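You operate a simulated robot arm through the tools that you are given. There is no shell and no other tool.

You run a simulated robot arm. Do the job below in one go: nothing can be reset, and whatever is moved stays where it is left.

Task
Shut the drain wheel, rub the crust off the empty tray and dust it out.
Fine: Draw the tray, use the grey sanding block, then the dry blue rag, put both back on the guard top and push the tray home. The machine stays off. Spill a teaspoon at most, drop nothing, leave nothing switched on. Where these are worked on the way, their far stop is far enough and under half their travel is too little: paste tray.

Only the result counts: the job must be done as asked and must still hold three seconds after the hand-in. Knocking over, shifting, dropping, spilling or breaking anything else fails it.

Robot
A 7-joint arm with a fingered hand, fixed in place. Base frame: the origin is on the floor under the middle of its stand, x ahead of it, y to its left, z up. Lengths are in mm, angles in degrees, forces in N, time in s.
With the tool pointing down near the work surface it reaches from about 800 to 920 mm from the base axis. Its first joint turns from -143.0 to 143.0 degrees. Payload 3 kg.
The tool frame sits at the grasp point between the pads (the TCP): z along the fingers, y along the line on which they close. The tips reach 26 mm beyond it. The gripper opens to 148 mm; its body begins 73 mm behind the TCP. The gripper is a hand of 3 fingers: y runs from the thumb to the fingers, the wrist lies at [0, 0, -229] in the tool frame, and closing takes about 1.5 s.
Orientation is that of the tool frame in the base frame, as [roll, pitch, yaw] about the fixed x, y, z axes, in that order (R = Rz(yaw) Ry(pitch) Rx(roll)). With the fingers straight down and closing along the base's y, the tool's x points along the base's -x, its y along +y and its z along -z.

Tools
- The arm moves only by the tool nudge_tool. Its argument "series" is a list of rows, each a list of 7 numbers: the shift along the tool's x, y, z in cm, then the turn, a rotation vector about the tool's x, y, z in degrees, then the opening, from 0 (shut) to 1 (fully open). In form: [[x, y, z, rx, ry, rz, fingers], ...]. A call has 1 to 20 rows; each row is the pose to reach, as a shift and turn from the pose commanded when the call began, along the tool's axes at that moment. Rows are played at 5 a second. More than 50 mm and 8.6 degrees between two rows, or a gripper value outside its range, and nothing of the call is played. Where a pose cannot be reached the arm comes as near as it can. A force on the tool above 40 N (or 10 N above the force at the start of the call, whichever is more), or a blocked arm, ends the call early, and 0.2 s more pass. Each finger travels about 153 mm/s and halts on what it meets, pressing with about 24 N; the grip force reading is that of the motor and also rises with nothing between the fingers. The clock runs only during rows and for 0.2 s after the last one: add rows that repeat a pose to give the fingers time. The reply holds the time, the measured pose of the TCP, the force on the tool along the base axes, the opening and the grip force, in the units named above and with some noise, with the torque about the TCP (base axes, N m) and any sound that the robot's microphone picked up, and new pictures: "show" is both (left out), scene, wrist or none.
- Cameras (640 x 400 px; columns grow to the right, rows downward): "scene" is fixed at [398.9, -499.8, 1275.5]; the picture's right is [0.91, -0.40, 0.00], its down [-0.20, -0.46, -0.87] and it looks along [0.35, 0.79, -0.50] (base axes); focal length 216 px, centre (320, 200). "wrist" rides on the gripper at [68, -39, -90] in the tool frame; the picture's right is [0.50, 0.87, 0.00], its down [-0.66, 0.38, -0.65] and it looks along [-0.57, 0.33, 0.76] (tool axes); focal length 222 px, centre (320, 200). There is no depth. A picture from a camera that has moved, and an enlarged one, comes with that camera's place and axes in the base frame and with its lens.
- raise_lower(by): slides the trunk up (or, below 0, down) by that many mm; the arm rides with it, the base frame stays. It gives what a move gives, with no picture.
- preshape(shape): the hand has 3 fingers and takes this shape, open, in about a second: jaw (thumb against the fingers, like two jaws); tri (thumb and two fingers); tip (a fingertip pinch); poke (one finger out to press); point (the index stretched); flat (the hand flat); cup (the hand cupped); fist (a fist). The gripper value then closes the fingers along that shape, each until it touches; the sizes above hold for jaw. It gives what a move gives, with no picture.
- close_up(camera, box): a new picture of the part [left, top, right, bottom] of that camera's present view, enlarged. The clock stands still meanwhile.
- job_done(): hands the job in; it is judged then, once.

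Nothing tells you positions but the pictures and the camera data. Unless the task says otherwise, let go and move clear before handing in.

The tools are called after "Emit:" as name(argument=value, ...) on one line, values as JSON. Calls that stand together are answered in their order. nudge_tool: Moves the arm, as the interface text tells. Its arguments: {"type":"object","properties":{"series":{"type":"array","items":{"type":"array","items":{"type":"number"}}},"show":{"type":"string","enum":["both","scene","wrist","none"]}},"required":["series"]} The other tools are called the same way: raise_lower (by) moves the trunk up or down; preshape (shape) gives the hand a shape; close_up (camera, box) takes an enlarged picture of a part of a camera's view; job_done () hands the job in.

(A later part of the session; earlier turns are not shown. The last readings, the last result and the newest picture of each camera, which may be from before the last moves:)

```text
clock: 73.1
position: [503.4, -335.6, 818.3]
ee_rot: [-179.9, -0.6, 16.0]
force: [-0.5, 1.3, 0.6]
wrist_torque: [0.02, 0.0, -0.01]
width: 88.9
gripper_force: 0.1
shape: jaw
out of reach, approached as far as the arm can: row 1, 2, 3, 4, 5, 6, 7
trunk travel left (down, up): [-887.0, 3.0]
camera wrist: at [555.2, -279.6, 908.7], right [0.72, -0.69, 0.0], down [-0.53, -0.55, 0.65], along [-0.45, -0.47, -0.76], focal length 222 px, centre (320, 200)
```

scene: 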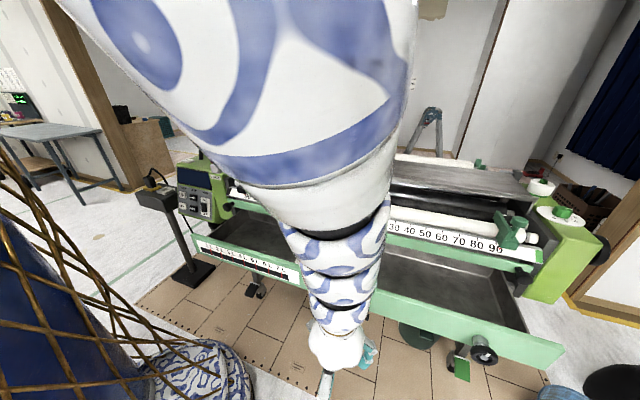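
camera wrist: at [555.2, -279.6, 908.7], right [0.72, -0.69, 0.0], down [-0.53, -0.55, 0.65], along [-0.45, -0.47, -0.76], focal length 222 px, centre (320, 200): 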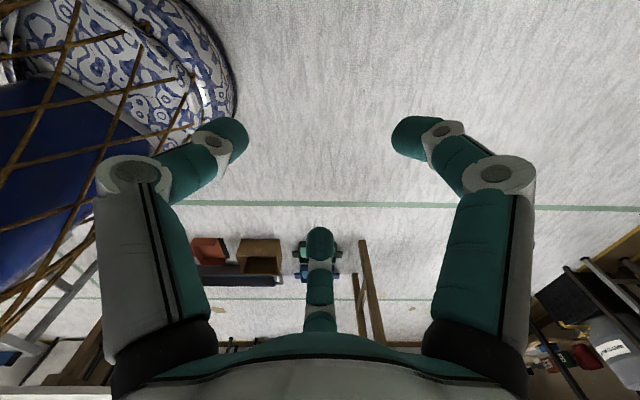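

The hand is now vertical at e≈593, m≈119, with a changed elbow posture (elbow up). I'll move it over the drawn tray, high enough to clear the front wall, to look at the crust from above.

Emit:
nudge_tool(series=[[3.5, -2.5, -0.5, 0, 0, 0, 0.6], [7, -5, -1, 0, 0, 0, 0.6], [10.5, -7.5, -1.5, 0, 0, 0, 0.6], [14, -10, -1.5, 0, 0, 0, 0.6], [17.5, -12.5, -1.5, 0, 0, 0, 0.6], [21, -15, -1.5, 0, 0, 0, 0.6], [24.65, -17.4, -1.5, 0, 0, 0, 0.6], [24.65, -17.4, -1.5, 0, 0, 0, 0.6]], show="both")

```text
clock: 74.9
position: [691.7, -103.1, 835.2]
ee_rot: [-180.0, -0.6, 15.6]
force: [-0.5, -0.1, 0.1]
wrist_torque: [0.0, 0.0, 0.01]
width: 89.2
gripper_force: 0.0
shape: jaw
trunk travel left (down, up): [-887.0, 3.0]
camera wrist: at [744.8, -47.6, 926.6], right [0.71, -0.7, 0.0], down [-0.53, -0.54, 0.65], along [-0.45, -0.46, -0.76], focal length 222 px, centre (320, 200)
```

scene: 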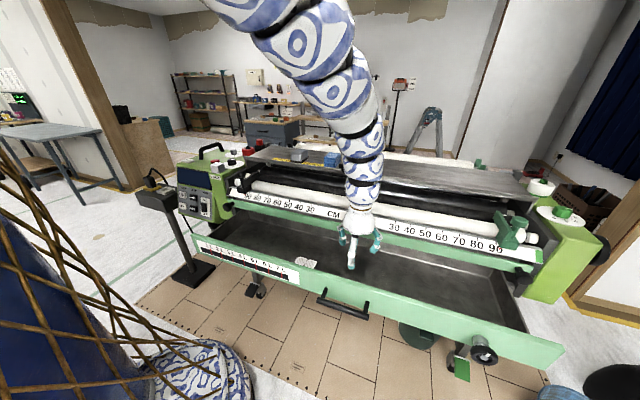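
wrist: 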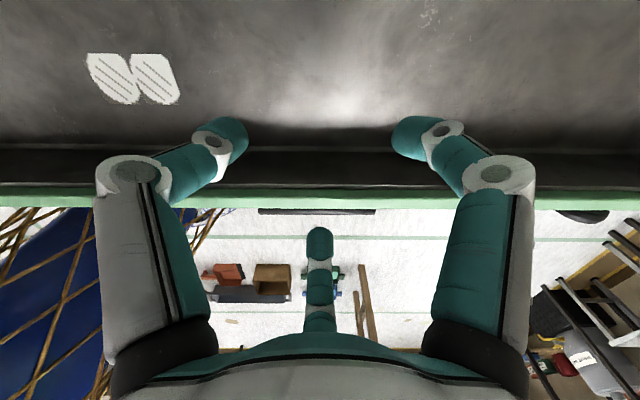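

The whole crust is visible now: just two patches on the tray floor, about e 337–420, m 420–464, floor near z 683. I'll enlarge to refine, and also look at the block and rag.

Emit:
close_up(camera="wrist", box=[60, 20, 220, 120])

Emit:
close_up(camera="scene", box=[250, 130, 350, 192])

```text
4.00 times, centred on (140, 70) of wrist
camera zoom: at [744.8, -47.6, 926.6], right [0.71, -0.7, 0.0], down [-0.53, -0.54, 0.65], along [-0.45, -0.46, -0.76], focal length 888 px, centre (1040, 720)
```

zoom: 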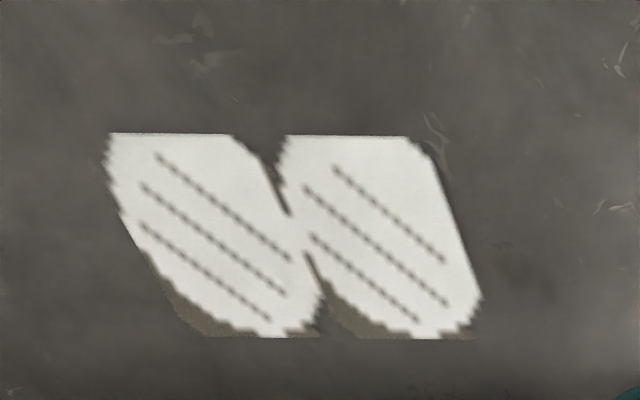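

```text
6.40 times, centred on (300, 161) of scene
camera zoom: at [398.9, -499.8, 1275.5], right [0.91, -0.4, 0.0], down [-0.2, -0.46, -0.87], along [0.35, 0.79, -0.5], focal length 1379 px, centre (448, 450)
```

zoom: 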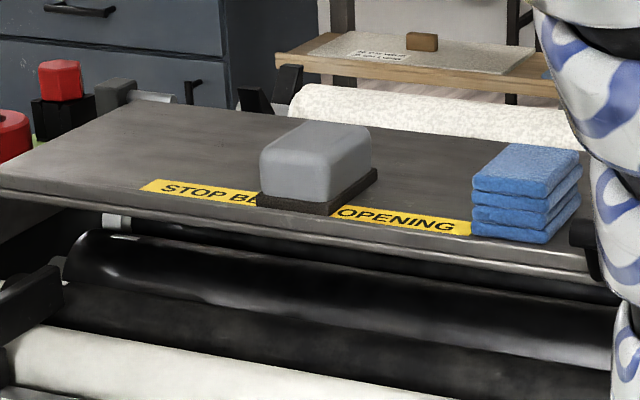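

The crust is about 80 × 45 mm (e 338–418, m 419–464), white with a brownish dust underneath. The block on the guard is about 60 mm along e, 85 mm along m and 45 mm high, around e≈190, m≈805, and the present finger orientation suits it. I'll rise and travel toward it in stages.

Emit:
nudge_tool(series=[[0, 0, -5, 0, 0, 0, 0.9], [0, 0, -10, 0, 0, 0, 0.9], [1.6, -3.8, -12, 0, 0, 0, 0.9], [3.4, -8.0, -13.5, 0, 0, 0, 0.9], [5.2, -12.2, -15, 0, 0, 0, 0.9], [7.0, -16.4, -16.3, 0, 0, 0, 0.9]], show="both")

```text
clock: 76.3
position: [713.5, 74.3, 1001.9]
ee_rot: [-179.9, -0.6, 15.6]
force: [-0.1, 0.4, -0.1]
wrist_torque: [-0.04, 0.0, -0.01]
width: 133.3
gripper_force: 0.1
shape: jaw
trunk travel left (down, up): [-887.0, 3.0]
camera wrist: at [765.5, 129.7, 1092.4], right [0.71, -0.7, 0.0], down [-0.54, -0.54, 0.65], along [-0.45, -0.46, -0.76], focal length 222 px, centre (320, 200)
```

scene: 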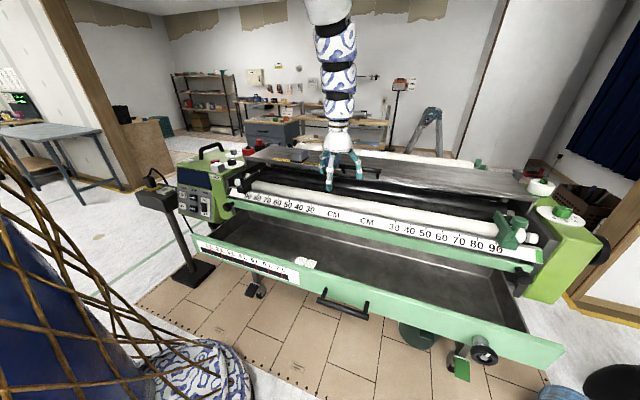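
wrist: 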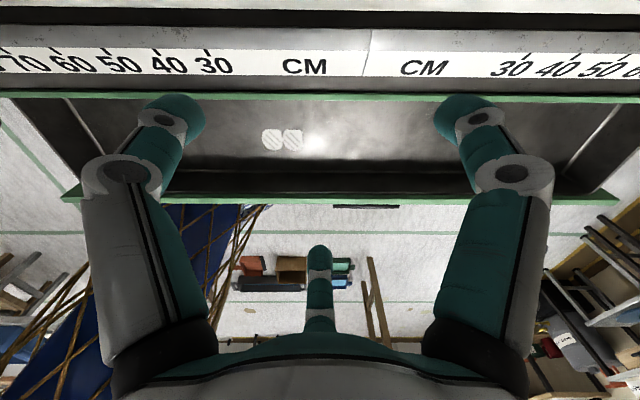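

Emit:
nudge_tool(series=[[0.7, -2.8, -3, 0, 0, 0, 1], [1.6, -6.6, -5, 0, 0, 0, 1], [2.6, -10.6, -7, 0, 0, 0, 1], [3.6, -14.6, -9, 0, 0, 0, 1], [4.6, -18.6, -10, 0, 0, 0, 1], [5.6, -22.8, -11, 0, 0, 0, 1], [6.6, -27, -11, 0, 0, 0, 1], [7.7, -31, -11, 0, 0, 0, 1], [8.74, -35, -11, 0, 0, 0, 1], [8.74, -35, -11, 0, 0, 0, 1]], show="both")

```text
clock: 78.5
position: [673.0, 403.6, 1120.6]
ee_rot: [-179.8, -0.6, 15.6]
force: [0.4, -0.1, 0.3]
wrist_torque: [0.01, 0.01, 0.0]
width: 148.0
gripper_force: 0.0
shape: jaw
out of reach, approached as far as the arm can: row 8, 9, 10
trunk travel left (down, up): [-887.0, 3.0]
camera wrist: at [725.8, 458.6, 1211.8], right [0.71, -0.7, 0.0], down [-0.54, -0.54, 0.65], along [-0.45, -0.46, -0.76], focal length 222 px, centre (320, 200)
```

scene: 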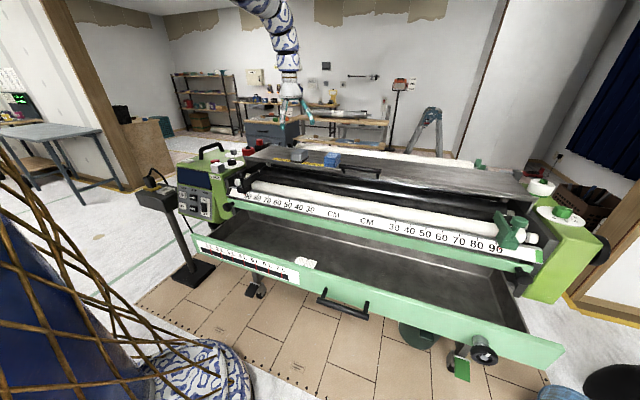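
wrist: 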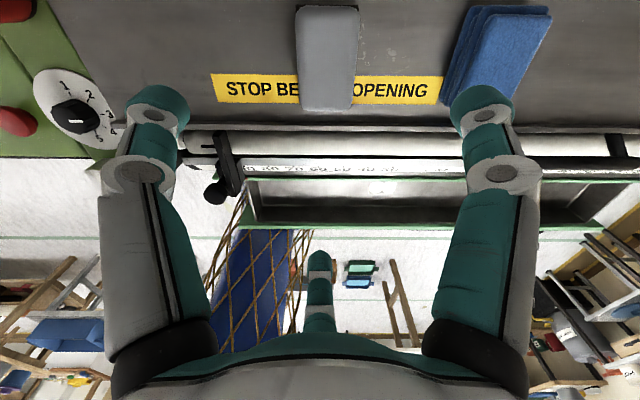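

The block is just ahead below (top about e 196±26, m 801±40, z≈970). The reach outward ended at this trunk height, so I'll lower the trunk 90 mm and then extend.

Emit:
raise_lower(by=-80)

Emit:
nudge_tool(series=[[1.9, -0.5, 0, 0, 0, 0, 1], [3.7, -1.5, 0, 0, 0, 0, 1], [3.7, -1.5, 0, 0, 0, 0, 1]], show="both")

```text
clock: 79.7
position: [672.3, 404.6, 1041.0]
ee_rot: [-179.8, -0.6, 15.6]
force: [0.5, -1.3, -0.2]
wrist_torque: [0.0, 0.0, 0.03]
width: 148.0
gripper_force: 0.0
shape: jaw
trunk travel left (down, up): [-807.0, 83.0]
```

```text
clock: 80.5
position: [675.1, 403.7, 1043.8]
ee_rot: [-179.9, -0.6, 15.8]
force: [-0.7, 0.4, 0.2]
wrist_torque: [-0.01, 0.01, 0.02]
width: 148.2
gripper_force: 0.1
shape: jaw
out of reach, approached as far as the arm can: row 1, 2, 3
trunk travel left (down, up): [-807.0, 83.0]
camera wrist: at [727.1, 459.2, 1134.7], right [0.72, -0.7, 0.0], down [-0.53, -0.54, 0.65], along [-0.45, -0.46, -0.76], focal length 222 px, centre (320, 200)
```

scene: 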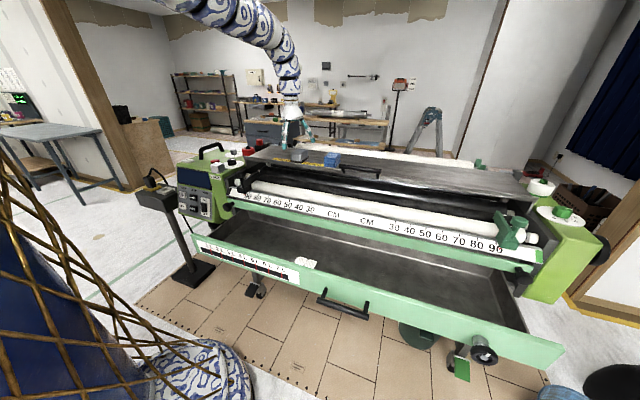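
wrist: 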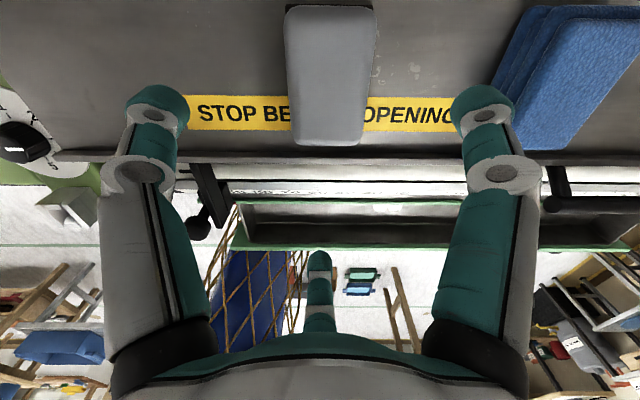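

The outward limit depends on the height relative to the shoulder, so I'll raise the trunk again and go down with the arm instead. The open fingers straddle the block's sides, so descending here is clear.

Emit:
raise_lower(by=80)

Emit:
nudge_tool(series=[[0.3, 0.5, 3.5, 0, 0, 0, 1], [0.5, 0.5, 7, 0, 0, 0, 1], [1.2, 0.1, 9, 0, 0, 0, 1], [2.2, -0.5, 10, 0, 0, 0, 1], [2.2, -0.5, 10, 0, 0, 0, 1]], show="both")

```text
clock: 81.6
position: [674.9, 404.7, 1121.1]
ee_rot: [-179.9, -0.7, 15.7]
force: [-0.1, 0.3, 0.4]
wrist_torque: [0.0, 0.02, -0.01]
width: 147.9
gripper_force: 0.2
shape: jaw
trunk travel left (down, up): [-887.0, 3.0]
```

```text
clock: 82.8
position: [664.8, 384.8, 1063.6]
ee_rot: [-179.8, -0.6, 15.7]
force: [0.6, -0.4, -0.2]
wrist_torque: [-0.03, 0.0, -0.02]
width: 148.0
gripper_force: 0.0
shape: jaw
out of reach, approached as far as the arm can: row 1, 2, 3, 4, 5
trunk travel left (down, up): [-887.0, 3.0]
camera wrist: at [717.0, 439.9, 1154.8], right [0.72, -0.7, 0.0], down [-0.54, -0.54, 0.65], along [-0.45, -0.46, -0.76], focal length 222 px, centre (320, 200)
```

scene: 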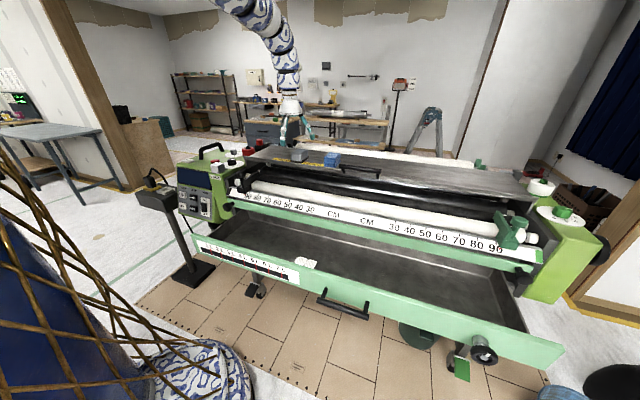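
wrist: 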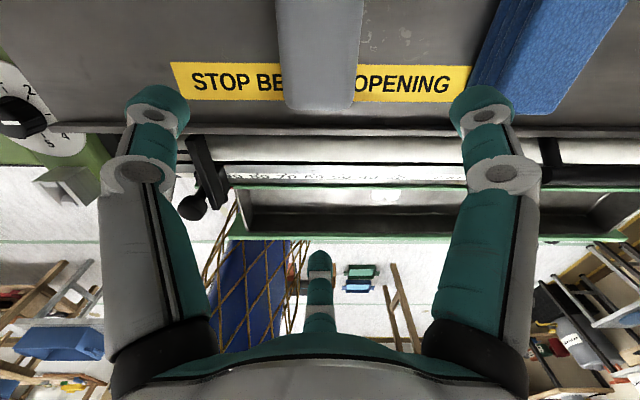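

I need the wrist higher relative to the shoulder here. I'll raise the hand with the arm first, then lower the trunk.

Emit:
nudge_tool(series=[[0.5, 0, -4, 0, 0, 0, 1], [1, -0.3, -8, 0, 0, 0, 1], [1.6, -0.8, -12, 0, 0, 0, 1], [2.4, -1.2, -16, 0, 0, 0, 1], [3.2, -1.6, -20, 0, 0, 0, 1], [3.2, -1.6, -20, 0, 0, 0, 1]], show="scene")

```text
clock: 84.2
position: [691.4, 409.0, 1265.9]
ee_rot: [-179.7, -0.6, 15.7]
force: [0.5, 0.3, -0.1]
wrist_torque: [0.02, -0.02, -0.02]
width: 148.0
gripper_force: 0.1
shape: jaw
trunk travel left (down, up): [-887.0, 3.0]
```

scene: 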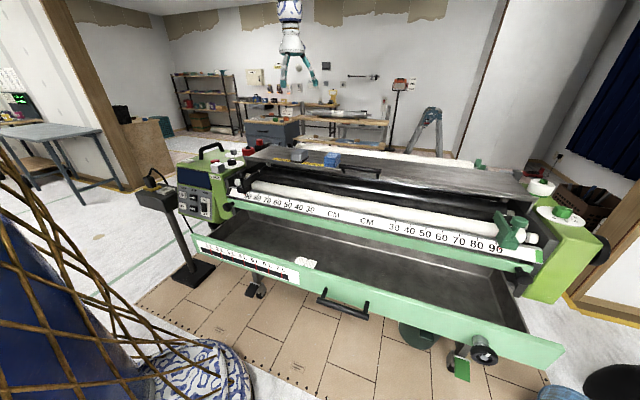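

Emit:
nudge_tool(series=[[0.9, -0.7, 0, 0, 0, 0, 1], [1.75, -1.38, 0, 0, 0, 0, 1], [1.75, -1.38, 0, 0, 0, 0, 1]], show="none")

Emit:
raise_lower(by=-200)

Emit:
nudge_tool(series=[[0, 0, 0, 0, 0, 0, 1]], show="both")

```text
clock: 85.0
position: [696.6, 418.6, 1264.4]
ee_rot: [-179.8, -0.6, 15.6]
force: [0.7, 0.4, 0.0]
wrist_torque: [-0.02, -0.02, -0.01]
width: 148.1
gripper_force: 0.1
shape: jaw
out of reach, approached as far as the arm can: row 2, 3
trunk travel left (down, up): [-887.0, 3.0]
```

```text
clock: 87.2
position: [696.9, 417.1, 1064.9]
ee_rot: [-179.8, -0.6, 15.6]
force: [0.4, -1.2, -0.6]
wrist_torque: [0.0, 0.04, 0.02]
width: 148.0
gripper_force: 0.0
shape: jaw
trunk travel left (down, up): [-687.0, 203.0]
```

```text
clock: 87.6
position: [696.8, 417.8, 1064.3]
ee_rot: [-179.9, -0.5, 15.6]
force: [0.6, 0.7, -0.4]
wrist_torque: [-0.03, -0.01, 0.04]
width: 148.0
gripper_force: 0.1
shape: jaw
trunk travel left (down, up): [-687.0, 203.0]
camera wrist: at [749.1, 472.6, 1155.7], right [0.72, -0.7, 0.0], down [-0.54, -0.54, 0.65], along [-0.45, -0.46, -0.76], focal length 222 px, centre (320, 200)
```

scene: 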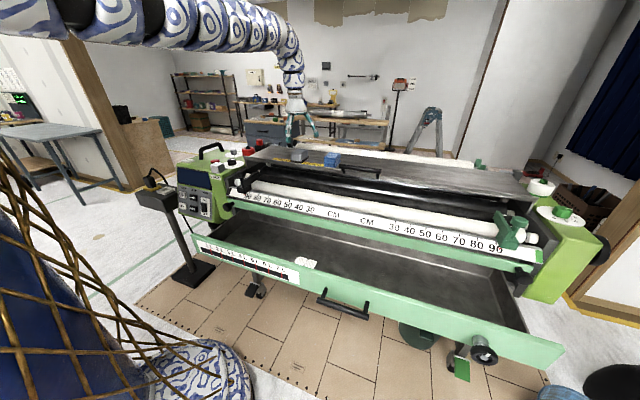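
wrist: 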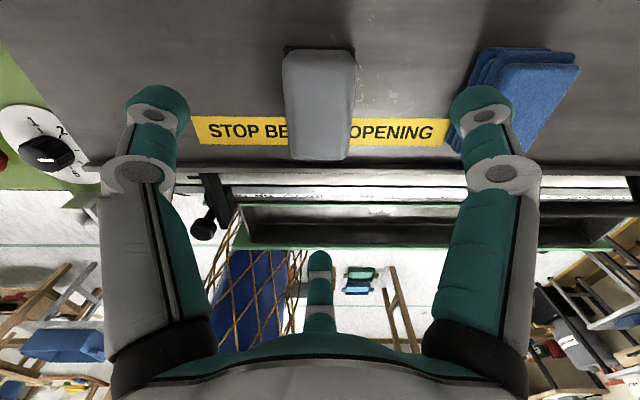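

The block is centred between the fingers to within about a centimetre. I'll narrow the fingers slightly and lower the trunk so the fingertips reach down its sides.

Emit:
nudge_tool(series=[[0, 0, 0, 0, 0, 0, 0.88], [0, 0, 0, 0, 0, 0, 0.88]], show="none")

Emit:
raise_lower(by=-75)

Emit:
nudge_tool(series=[[0, 0, 0, 0, 0, 0, 0.88]], show="both")

Emit:
close_up(camera="scene", box=[250, 110, 370, 185])

```text
clock: 88.2
position: [695.4, 416.8, 1065.0]
ee_rot: [-180.0, -0.6, 15.6]
force: [-0.2, -0.5, -0.1]
wrist_torque: [-0.01, 0.0, 0.01]
width: 130.5
gripper_force: 0.0
shape: jaw
trunk travel left (down, up): [-687.0, 203.0]
```

```text
clock: 89.3
position: [696.8, 417.7, 989.6]
ee_rot: [-179.9, -0.6, 15.7]
force: [0.4, -0.2, -0.2]
wrist_torque: [-0.03, -0.02, 0.03]
width: 130.3
gripper_force: 0.1
shape: jaw
trunk travel left (down, up): [-612.0, 278.0]
```

```text
clock: 89.7
position: [696.4, 417.9, 989.8]
ee_rot: [-180.0, -0.6, 15.7]
force: [-0.2, -0.4, -0.4]
wrist_torque: [-0.02, -0.01, 0.01]
width: 130.6
gripper_force: 0.0
shape: jaw
trunk travel left (down, up): [-612.0, 278.0]
camera wrist: at [749.1, 472.6, 1080.7], right [0.72, -0.7, 0.0], down [-0.54, -0.54, 0.65], along [-0.45, -0.46, -0.76], focal length 222 px, centre (320, 200)
```

scene: 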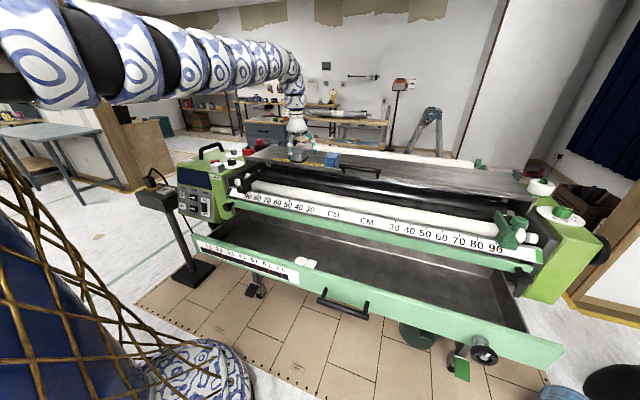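
wrist: 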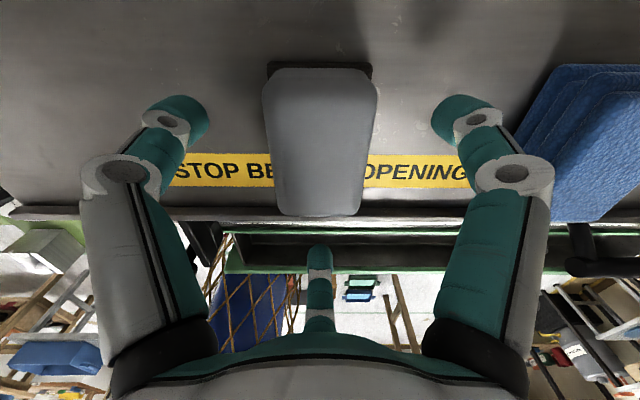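

```text
5.33 times, centred on (310, 148) of scene
camera zoom: at [398.9, -499.8, 1275.5], right [0.91, -0.4, 0.0], down [-0.2, -0.46, -0.87], along [0.35, 0.79, -0.5], focal length 1149 px, centre (373, 480)
```

zoom: 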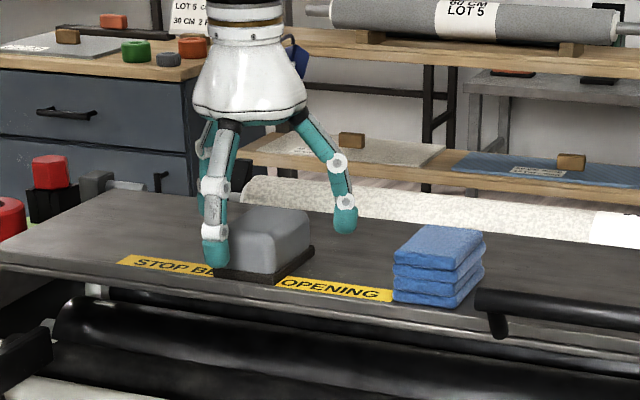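

Emit:
raise_lower(by=-22)

Emit:
nudge_tool(series=[[0, 0, 0, 0, 0, 0, 0.7], [0, 0, 0, 0, 0, 0, 0.55], [0, 0, 0, 0, 0, 0, 0.4], [0, 0, 0, 0, 0, 0, 0.25], [0, 0, 0, 0, 0, 0, 0.1], [0, 0, 0, 0, 0, 0, 0.1]], show="both")

Emit:
close_up(camera="scene", box=[250, 110, 370, 185])

```text
clock: 90.4
position: [695.8, 417.3, 968.2]
ee_rot: [-179.9, -0.6, 15.7]
force: [0.3, -0.1, 0.5]
wrist_torque: [0.02, -0.02, 0.01]
width: 130.6
gripper_force: 0.1
shape: jaw
trunk travel left (down, up): [-590.0, 300.0]
```

```text
clock: 91.8
position: [696.9, 417.6, 967.0]
ee_rot: [-179.9, -0.6, 15.5]
force: [-0.6, -0.5, 0.4]
wrist_torque: [0.0, 0.0, -0.02]
width: 57.5
gripper_force: 24.5
shape: jaw
trunk travel left (down, up): [-590.0, 300.0]
camera wrist: at [749.2, 472.6, 1058.5], right [0.72, -0.7, 0.0], down [-0.54, -0.54, 0.65], along [-0.45, -0.46, -0.76], focal length 222 px, centre (320, 200)
```

scene: 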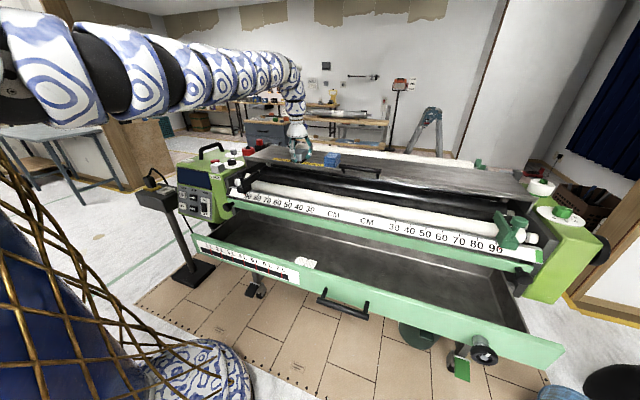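
wrist: 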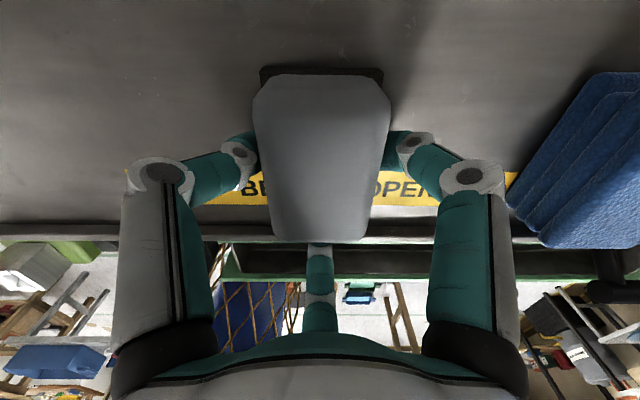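

```text
5.33 times, centred on (310, 148) of scene
camera zoom: at [398.9, -499.8, 1275.5], right [0.91, -0.4, 0.0], down [-0.2, -0.46, -0.87], along [0.35, 0.79, -0.5], focal length 1149 px, centre (373, 480)
```

zoom: 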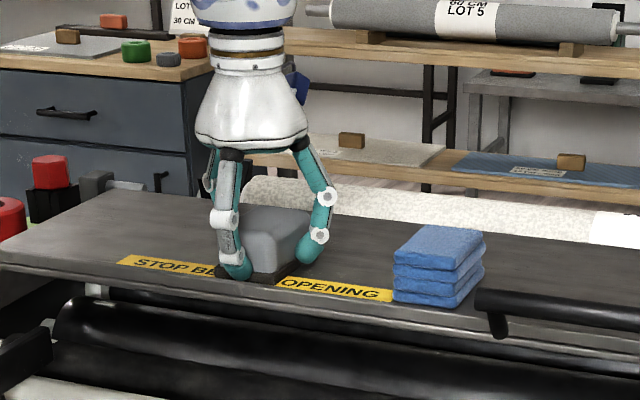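

The block is gripped (57.5 mm, 24 N). I'll lift it a little with the trunk and check that it holds.

Emit:
raise_lower(by=60)

Emit:
nudge_tool(series=[[0, 0, 0, 0, 0, 0, 0.1]], show="wrist")

Emit:
close_up(camera="scene", box=[250, 100, 370, 185])

```text
clock: 92.8
position: [695.8, 417.9, 1027.9]
ee_rot: [-179.9, -0.5, 15.6]
force: [0.6, -1.1, -1.3]
wrist_torque: [0.0, 0.04, -0.01]
width: 57.6
gripper_force: 24.2
shape: jaw
trunk travel left (down, up): [-650.0, 240.0]
```

```text
clock: 93.2
position: [696.5, 417.6, 1027.4]
ee_rot: [-179.9, -0.6, 15.6]
force: [0.0, 0.6, -2.1]
wrist_torque: [-0.02, 0.03, 0.0]
width: 57.1
gripper_force: 24.3
shape: jaw
trunk travel left (down, up): [-650.0, 240.0]
camera wrist: at [749.3, 472.7, 1118.4], right [0.72, -0.7, 0.0], down [-0.54, -0.54, 0.65], along [-0.45, -0.46, -0.76], focal length 222 px, centre (320, 200)
```

wrist: 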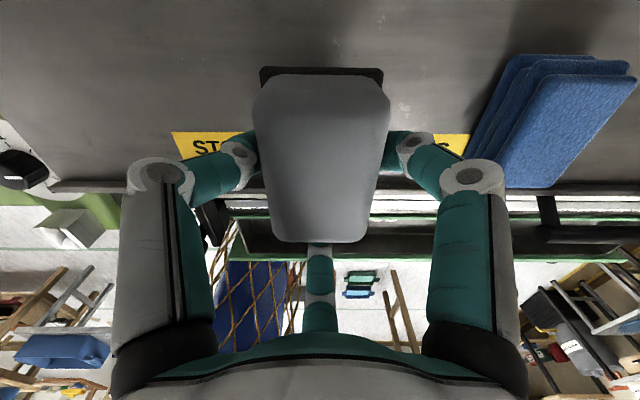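

```text
4.71 times, centred on (310, 142) of scene
camera zoom: at [398.9, -499.8, 1275.5], right [0.91, -0.4, 0.0], down [-0.2, -0.46, -0.87], along [0.35, 0.79, -0.5], focal length 1014 px, centre (367, 471)
```

zoom: 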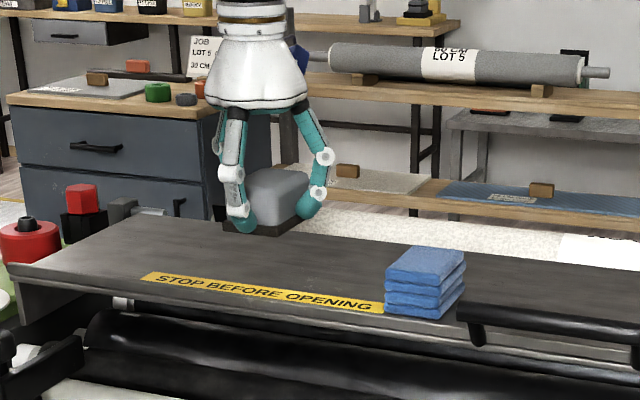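

The block is securely held. I'll carry it back the way I came: raise the trunk fully, then travel over to the tray in stages.

Emit:
raise_lower(by=237)

Emit:
nudge_tool(series=[[0, 1.5, 3, 0, 0, 0, 0.1], [-0.8, 3.5, 6.5, 0, 0, 0, 0.1], [-1.6, 6.0, 9.5, 0, 0, 0, 0.1], [-2.4, 9, 12, 0, 0, 0, 0.1], [-3.2, 12.5, 14, 0, 0, 0, 0.1], [-4, 16.5, 15.5, 0, 0, 0, 0.1]], show="both")

```text
clock: 95.7
position: [696.4, 417.2, 1264.4]
ee_rot: [-179.8, -0.6, 15.7]
force: [-0.5, 0.0, -1.7]
wrist_torque: [0.01, 0.03, 0.04]
width: 57.2
gripper_force: 24.2
shape: jaw
trunk travel left (down, up): [-887.0, 3.0]
```

```text
clock: 97.1
position: [703.8, 248.6, 1108.2]
ee_rot: [-179.9, -0.6, 15.7]
force: [0.9, 0.5, -1.0]
wrist_torque: [-0.02, 0.06, -0.01]
width: 57.1
gripper_force: 23.6
shape: jaw
trunk travel left (down, up): [-887.0, 3.0]
camera wrist: at [756.8, 303.9, 1199.5], right [0.72, -0.7, 0.0], down [-0.53, -0.55, 0.65], along [-0.45, -0.46, -0.76], focal length 222 px, centre (320, 200)
```

scene: 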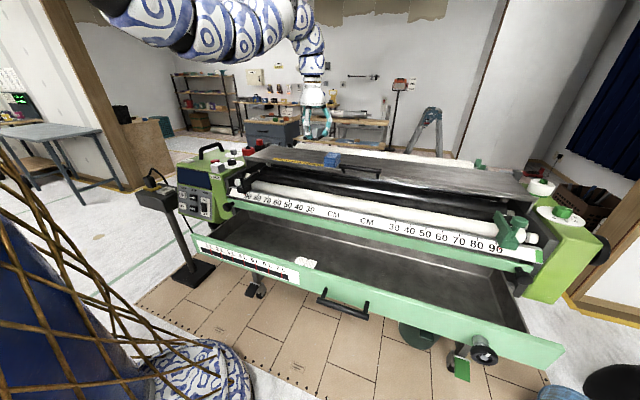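
wrist: 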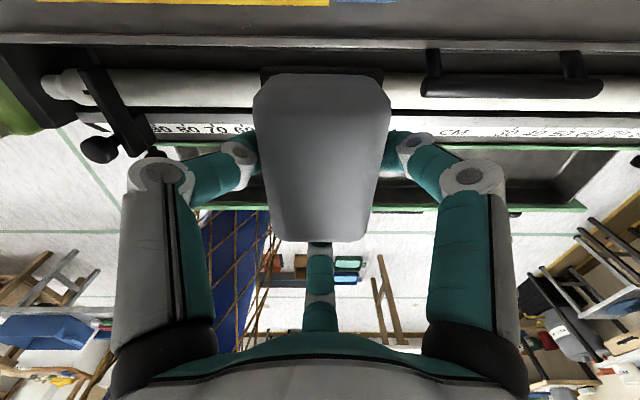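

Emit:
nudge_tool(series=[[-0.8, 3.4, 1.5, 0, 0, 0, 0.1], [-1.5, 6.8, 3.5, 0, 0, 0, 0.1], [-2.2, 10.2, 6, 0, 0, 0, 0.1], [-3, 13.6, 8.5, 0, 0, 0, 0.1], [-3.72, 17, 10.6, 0, 0, 0, 0.1], [-3.72, 17, 10.6, 0, 0, 0, 0.1]], show="wrist")

```text
clock: 98.5
position: [715.4, 75.0, 1001.1]
ee_rot: [-179.9, -0.6, 15.6]
force: [0.0, 0.4, -1.0]
wrist_torque: [-0.04, 0.05, 0.02]
width: 57.1
gripper_force: 23.7
shape: jaw
trunk travel left (down, up): [-887.0, 3.0]
camera wrist: at [767.4, 130.9, 1092.7], right [0.72, -0.7, 0.0], down [-0.53, -0.54, 0.65], along [-0.45, -0.46, -0.76], focal length 222 px, centre (320, 200)
```

wrist: 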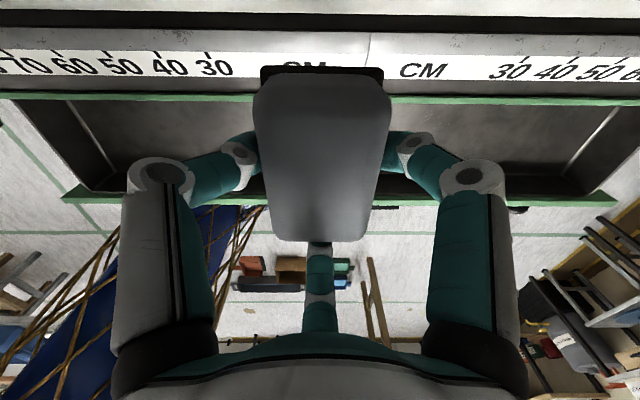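

Emit:
nudge_tool(series=[[-1.9, 2.7, 3.2, 0, 0, 0, 0.1], [-3.77, 5.34, 6.6, 0, 0, 0, 0.1], [-5.2, 7, 9.8, 0, 0, 0, 0.1], [-6.6, 8.5, 12, 0, 0, 0, 0.1], [-8, 10, 14.1, 0, 0, 0, 0.1], [-9, 9.5, 15.6, 0, 0, 0, 0.1], [-10.04, 8.87, 17.1, 0, 0, 0, 0.1], [-10.04, 8.87, 17.1, 0, 0, 0, 0.1]], show="both")

```text
clock: 100.3
position: [643.0, -36.4, 829.1]
ee_rot: [-179.8, -0.6, 15.7]
force: [0.2, 0.0, -1.2]
wrist_torque: [0.01, 0.0, 0.0]
width: 56.9
gripper_force: 24.3
shape: jaw
trunk travel left (down, up): [-887.0, 3.0]
camera wrist: at [695.9, 19.2, 920.2], right [0.72, -0.7, 0.0], down [-0.53, -0.54, 0.65], along [-0.45, -0.46, -0.76], focal length 222 px, centre (320, 200)
```

scene: 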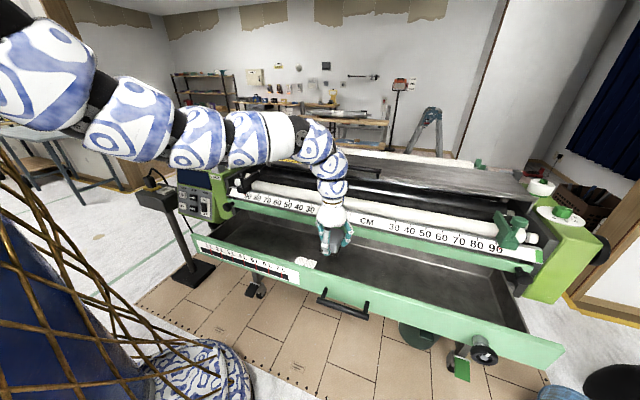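
wrist: 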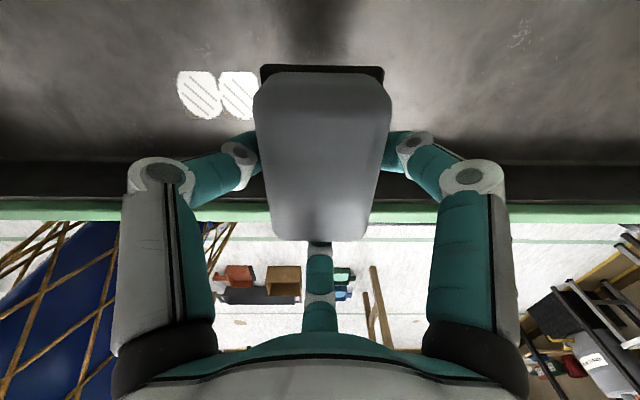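

The block is over the tray at e≈480, m≈429. I'll lower it inside the tray beside the crust first.

Emit:
nudge_tool(series=[[0, -0.4, 2, 0, 0, 0, 0.1], [0, -0.8, 4.5, 0, 0, 0, 0.1], [0, -1.1, 6.9, 0, 0, 0, 0.1], [0, -1.1, 6.9, 0, 0, 0, 0.1]], show="both")

```text
clock: 101.3
position: [641.1, -25.2, 760.9]
ee_rot: [-179.9, -0.6, 15.5]
force: [0.4, 0.6, -1.3]
wrist_torque: [-0.04, 0.02, 0.03]
width: 56.8
gripper_force: 23.8
shape: jaw
trunk travel left (down, up): [-887.0, 3.0]
camera wrist: at [694.4, 30.1, 852.3], right [0.72, -0.7, 0.0], down [-0.54, -0.54, 0.64], along [-0.45, -0.46, -0.76], focal length 222 px, centre (320, 200)
```

scene: 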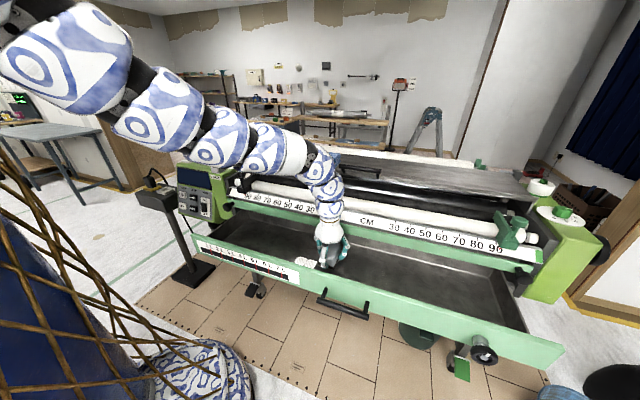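
wrist: 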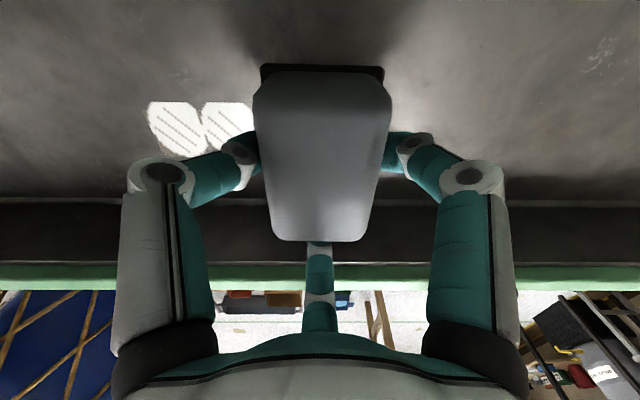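

The block hangs about 35 mm above the tray floor beside the crust. I'll lower it gently to find the floor.

Emit:
nudge_tool(series=[[0, 0, 1.2, 0, 0, 0, 0.1], [0, 0, 2.2, 0, 0, 0, 0.1], [0, 0, 2.8, 0, 0, 0, 0.1], [0, 0, 2.8, 0, 0, 0, 0.1]], show="wrist")

```text
clock: 102.3
position: [642.2, -25.0, 732.7]
ee_rot: [-179.9, -0.7, 15.7]
force: [0.0, 0.3, -1.4]
wrist_torque: [-0.02, 0.02, -0.02]
width: 56.9
gripper_force: 24.4
shape: jaw
trunk travel left (down, up): [-887.0, 3.0]
camera wrist: at [694.0, 30.1, 823.2], right [0.72, -0.7, 0.0], down [-0.54, -0.54, 0.65], along [-0.45, -0.46, -0.76], focal length 222 px, centre (320, 200)
```

wrist: 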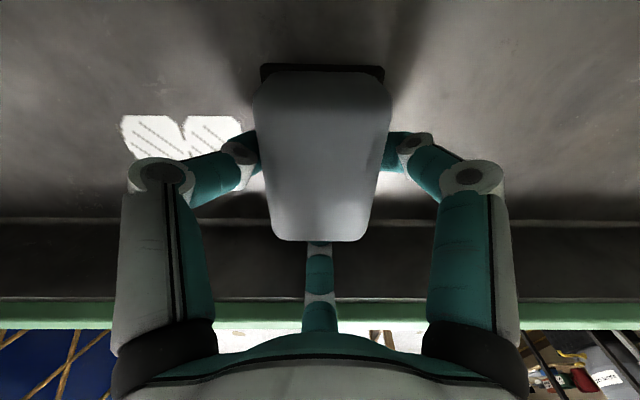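

Emit:
nudge_tool(series=[[0, 0, 0.3, 0, 0, 0, 0.1], [0, 0, 0.6, 0, 0, 0, 0.1], [0, 0, 0.6, 0, 0, 0, 0.1]], show="none")

```text
clock: 103.1
position: [641.5, -25.2, 726.8]
ee_rot: [-179.8, -0.5, 15.7]
force: [0.5, -0.2, -1.6]
wrist_torque: [-0.01, 0.01, 0.04]
width: 56.7
gripper_force: 24.6
shape: jaw
trunk travel left (down, up): [-887.0, 3.0]
```

Emit:
nudge_tool(series=[[0, 0, 0.25, 0, 0, 0, 0.1], [0, 0, 0.5, 0, 0, 0, 0.1], [0, 0, 0.5, 0, 0, 0, 0.1]], show="none")

```text
clock: 103.9
position: [643.4, -25.5, 721.0]
ee_rot: [-179.8, -0.6, 15.6]
force: [0.3, -0.7, -0.9]
wrist_torque: [0.0, 0.01, -0.02]
width: 56.9
gripper_force: 23.8
shape: jaw
trunk travel left (down, up): [-887.0, 3.0]
```

Emit:
nudge_tool(series=[[0, 0, 0.2, 0, 0, 0, 0.1], [0, 0, 0.4, 0, 0, 0, 0.1], [0, 0, 0.4, 0, 0, 0, 0.1]], show="none")

```text
clock: 104.7
position: [642.6, -26.4, 718.7]
ee_rot: [-180.0, -0.6, 15.6]
force: [-0.5, -0.2, -1.3]
wrist_torque: [-0.04, -0.01, 0.03]
width: 56.7
gripper_force: 24.8
shape: jaw
trunk travel left (down, up): [-887.0, 3.0]
```

Emit:
nudge_tool(series=[[0, 0, 0.2, 0, 0, 0, 0.1], [0, 0, 0.4, 0, 0, 0, 0.1], [0, 0, 0.4, 0, 0, 0, 0.1]], show="wrist")

Emit:
close_up(camera="scene", box=[280, 210, 380, 290])

```text
clock: 105.5
position: [641.6, -24.7, 716.3]
ee_rot: [-179.8, -0.7, 15.8]
force: [-0.5, 0.4, 0.7]
wrist_torque: [0.11, -0.04, -0.01]
width: 56.8
gripper_force: 23.9
shape: jaw
trunk travel left (down, up): [-887.0, 3.0]
camera wrist: at [693.9, 29.9, 806.2], right [0.72, -0.7, 0.0], down [-0.54, -0.54, 0.65], along [-0.45, -0.46, -0.76], focal length 222 px, centre (320, 200)
```

wrist: 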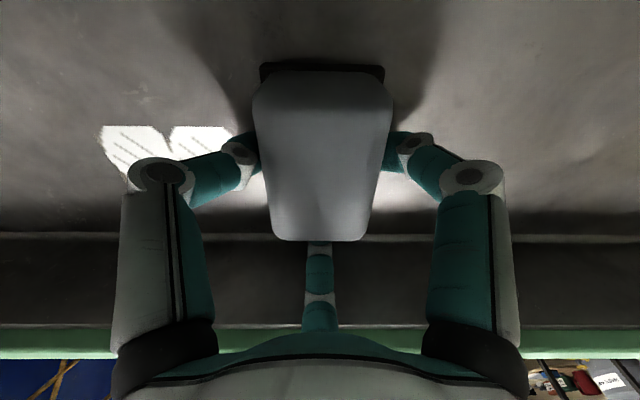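

```text
5.00 times, centred on (330, 250) of scene
camera zoom: at [398.9, -499.8, 1275.5], right [0.91, -0.4, 0.0], down [-0.2, -0.46, -0.87], along [0.35, 0.79, -0.5], focal length 1078 px, centre (270, -50)
```

zoom: 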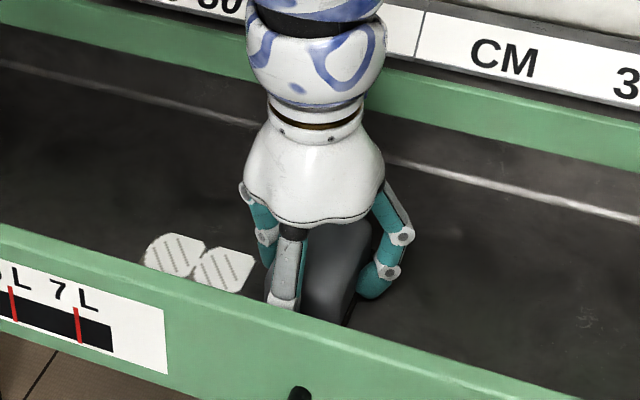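

First contact with the floor at z≈716. I'll press very slightly to see the contact stiffness.

Emit:
nudge_tool(series=[[0, 0, 0.1, 0, 0, 0, 0.1], [0, 0, 0.2, 0, 0, 0, 0.1], [0, 0, 0.2, 0, 0, 0, 0.1]], show="none")

```text
clock: 106.3
position: [641.1, -24.9, 714.8]
ee_rot: [-179.9, -0.9, 15.6]
force: [1.6, 0.4, 7.7]
wrist_torque: [0.14, -0.09, 0.0]
width: 57.0
gripper_force: 24.4
shape: jaw
out of reach, approached as far as the arm can: row 2, 3
trunk travel left (down, up): [-887.0, 3.0]
```

Contact force is about 8 N, which is good for rubbing. Now I'll slide the block left across the crust.

Emit:
nudge_tool(series=[[-0.98, -1.74, 0, 0, 0, 0, 0.1], [-1.96, -3.48, 0, 0, 0, 0, 0.1], [-2.95, -5.23, 0, 0, 0, 0, 0.1], [-3.93, -6.97, 0, 0, 0, 0, 0.1], [-4.47, -7.93, 0, 0, 0, 0, 0.1]], show="both")

```text
clock: 107.5
position: [576.5, 40.5, 714.9]
ee_rot: [-179.8, -0.6, 15.7]
force: [3.6, -2.3, 6.3]
wrist_torque: [-0.06, -0.1, -0.08]
width: 56.7
gripper_force: 23.6
shape: jaw
trunk travel left (down, up): [-887.0, 3.0]
camera wrist: at [628.9, 94.6, 805.3], right [0.72, -0.7, 0.0], down [-0.54, -0.55, 0.65], along [-0.45, -0.46, -0.76], focal length 222 px, centre (320, 200)
```

scene: 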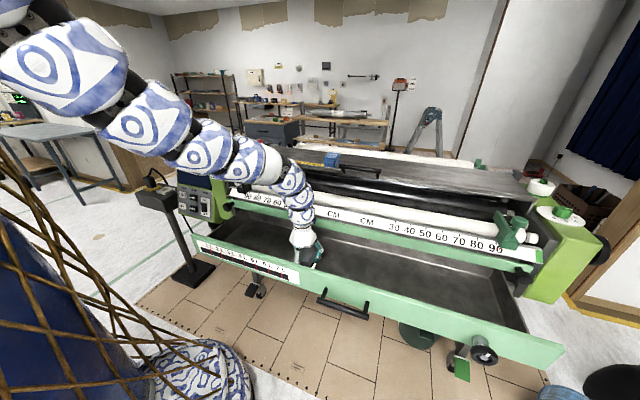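
wrist: 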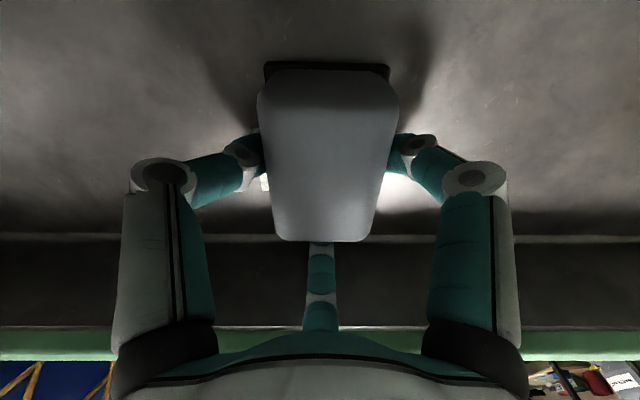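

Works well: contact about 6 N and the crust is coming off. Continuing left past its far edge, then rubbing back and forth.

Emit:
nudge_tool(series=[[-0.98, -1.74, 0, 0, 0, 0, 0.1], [-1.96, -3.48, 0, 0, 0, 0, 0.1], [-2.6, -4.6, 0, 0, 0, 0, 0.1], [-2.6, -4.6, 0, 0, 0, 0, 0.1]], show="both")

```text
clock: 108.5
position: [539.7, 76.0, 713.8]
ee_rot: [-179.8, -0.7, 15.7]
force: [4.9, -4.3, 7.4]
wrist_torque: [-0.08, -0.2, -0.07]
width: 56.3
gripper_force: 23.6
shape: jaw
trunk travel left (down, up): [-887.0, 3.0]
camera wrist: at [591.7, 131.0, 805.2], right [0.71, -0.7, 0.0], down [-0.54, -0.54, 0.64], along [-0.45, -0.46, -0.76], focal length 222 px, centre (320, 200)
```

scene: 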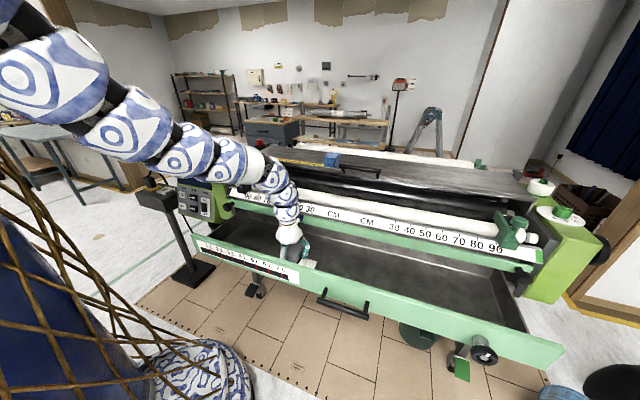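
wrist: 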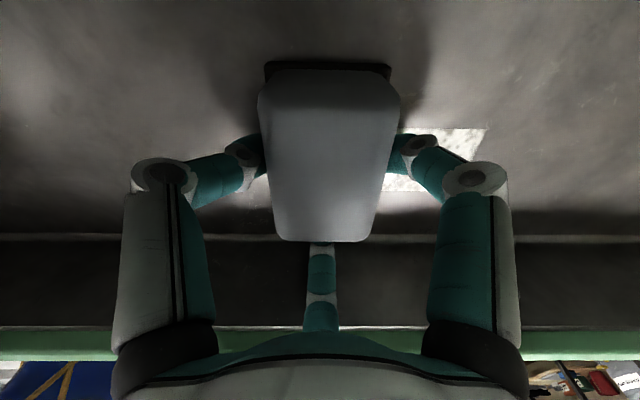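

Emit:
close_up(camera="wrist", box=[370, 110, 530, 210])

```text
4.00 times, centred on (450, 160) of wrist
camera zoom: at [591.7, 131.0, 805.2], right [0.71, -0.7, 0.0], down [-0.54, -0.54, 0.64], along [-0.45, -0.46, -0.76], focal length 888 px, centre (-200, 360)
```

zoom: 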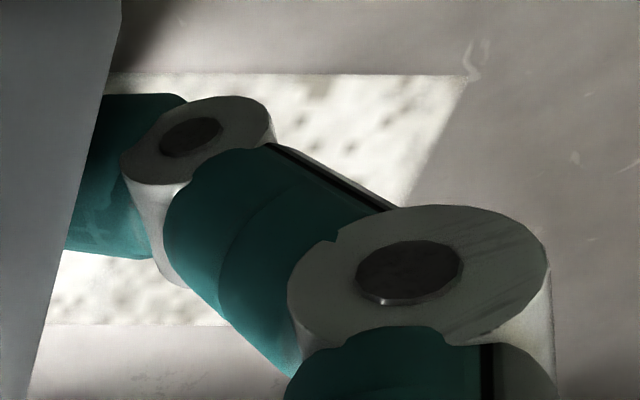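

The rubbed crust has turned into loose pale dust. I'll make several more passes to be sure both cells are fully rubbed.

Emit:
nudge_tool(series=[[0.98, 1.74, 0, 0, 0, 0, 0.1], [1.96, 3.48, 0, 0, 0, 0, 0.1], [2.95, 5.23, 0, 0, 0, 0, 0.1], [3.93, 6.97, 0, 0, 0, 0, 0.1], [4.91, 8.71, 0, 0, 0, 0, 0.1], [3.41, 7.26, 0, 0, 0, 0, 0.1], [2.43, 5.52, 0, 0, 0, 0, 0.1], [1.44, 3.77, 0, 0, 0, 0, 0.1], [0.46, 2.03, 0, 0, 0, 0, 0.1], [-0.52, 0.29, 0, 0, 0, 0, 0.1], [1.0, 0.58, 0, 0, 0, 0, 0.1], [2.48, 3.19, 0, 0, 0, 0, 0.1], [3.47, 4.94, 0, 0, 0, 0, 0.1], [4.45, 6.68, 0, 0, 0, 0, 0.1], [5.43, 8.42, 0, 0, 0, 0, 0.1], [6.4, 10.1, 0, 0, 0, 0, 0.1]], show="both")

```text
clock: 111.9
position: [627.7, -5.3, 713.8]
ee_rot: [-179.9, -0.6, 15.7]
force: [0.8, -1.2, -0.5]
wrist_torque: [0.02, 0.03, -0.03]
width: 56.5
gripper_force: 24.0
shape: jaw
trunk travel left (down, up): [-887.0, 3.0]
camera wrist: at [680.5, 49.6, 804.9], right [0.71, -0.7, 0.0], down [-0.54, -0.54, 0.65], along [-0.45, -0.46, -0.76], focal length 222 px, centre (320, 200)
```

scene: 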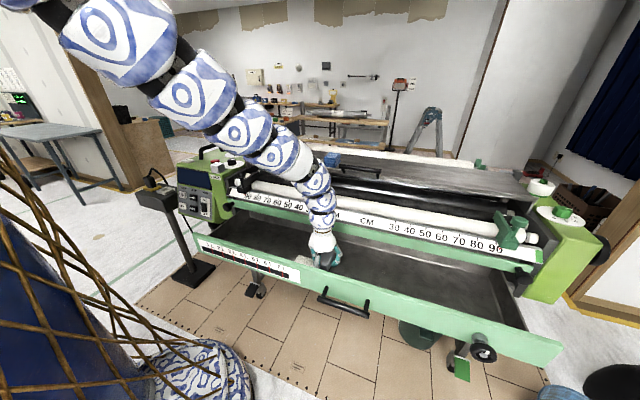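
wrist: 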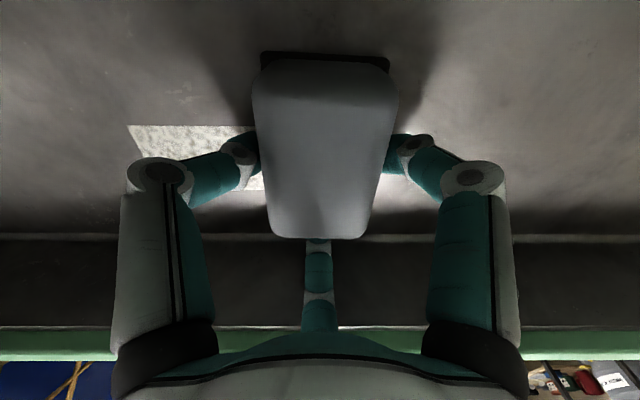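

Emit:
close_up(camera="wrist", box=[110, 105, 270, 205])

Emit:
close_up(camera="scene", box=[270, 225, 350, 285])

```text
4.00 times, centred on (190, 155) of wrist
camera zoom: at [680.5, 49.6, 804.9], right [0.71, -0.7, 0.0], down [-0.54, -0.54, 0.65], along [-0.45, -0.46, -0.76], focal length 888 px, centre (840, 380)
```

zoom: 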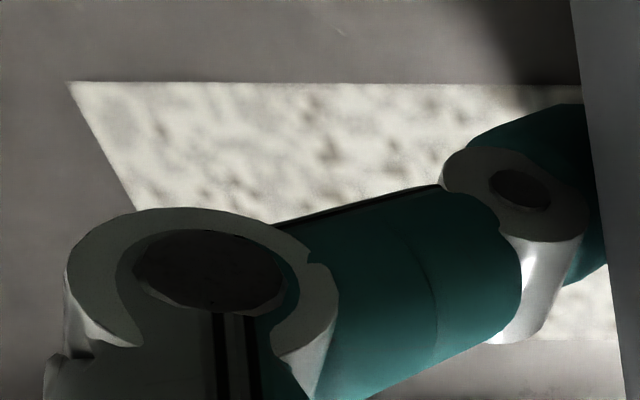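

```text
6.67 times, centred on (310, 255) of scene
camera zoom: at [398.9, -499.8, 1275.5], right [0.91, -0.4, 0.0], down [-0.2, -0.46, -0.87], along [0.35, 0.79, -0.5], focal length 1437 px, centre (387, -167)
```

zoom: 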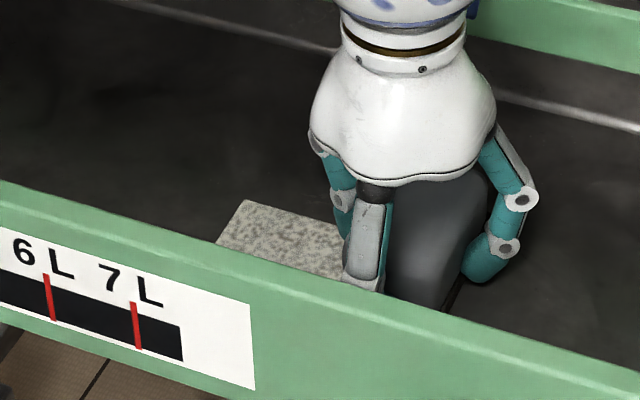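

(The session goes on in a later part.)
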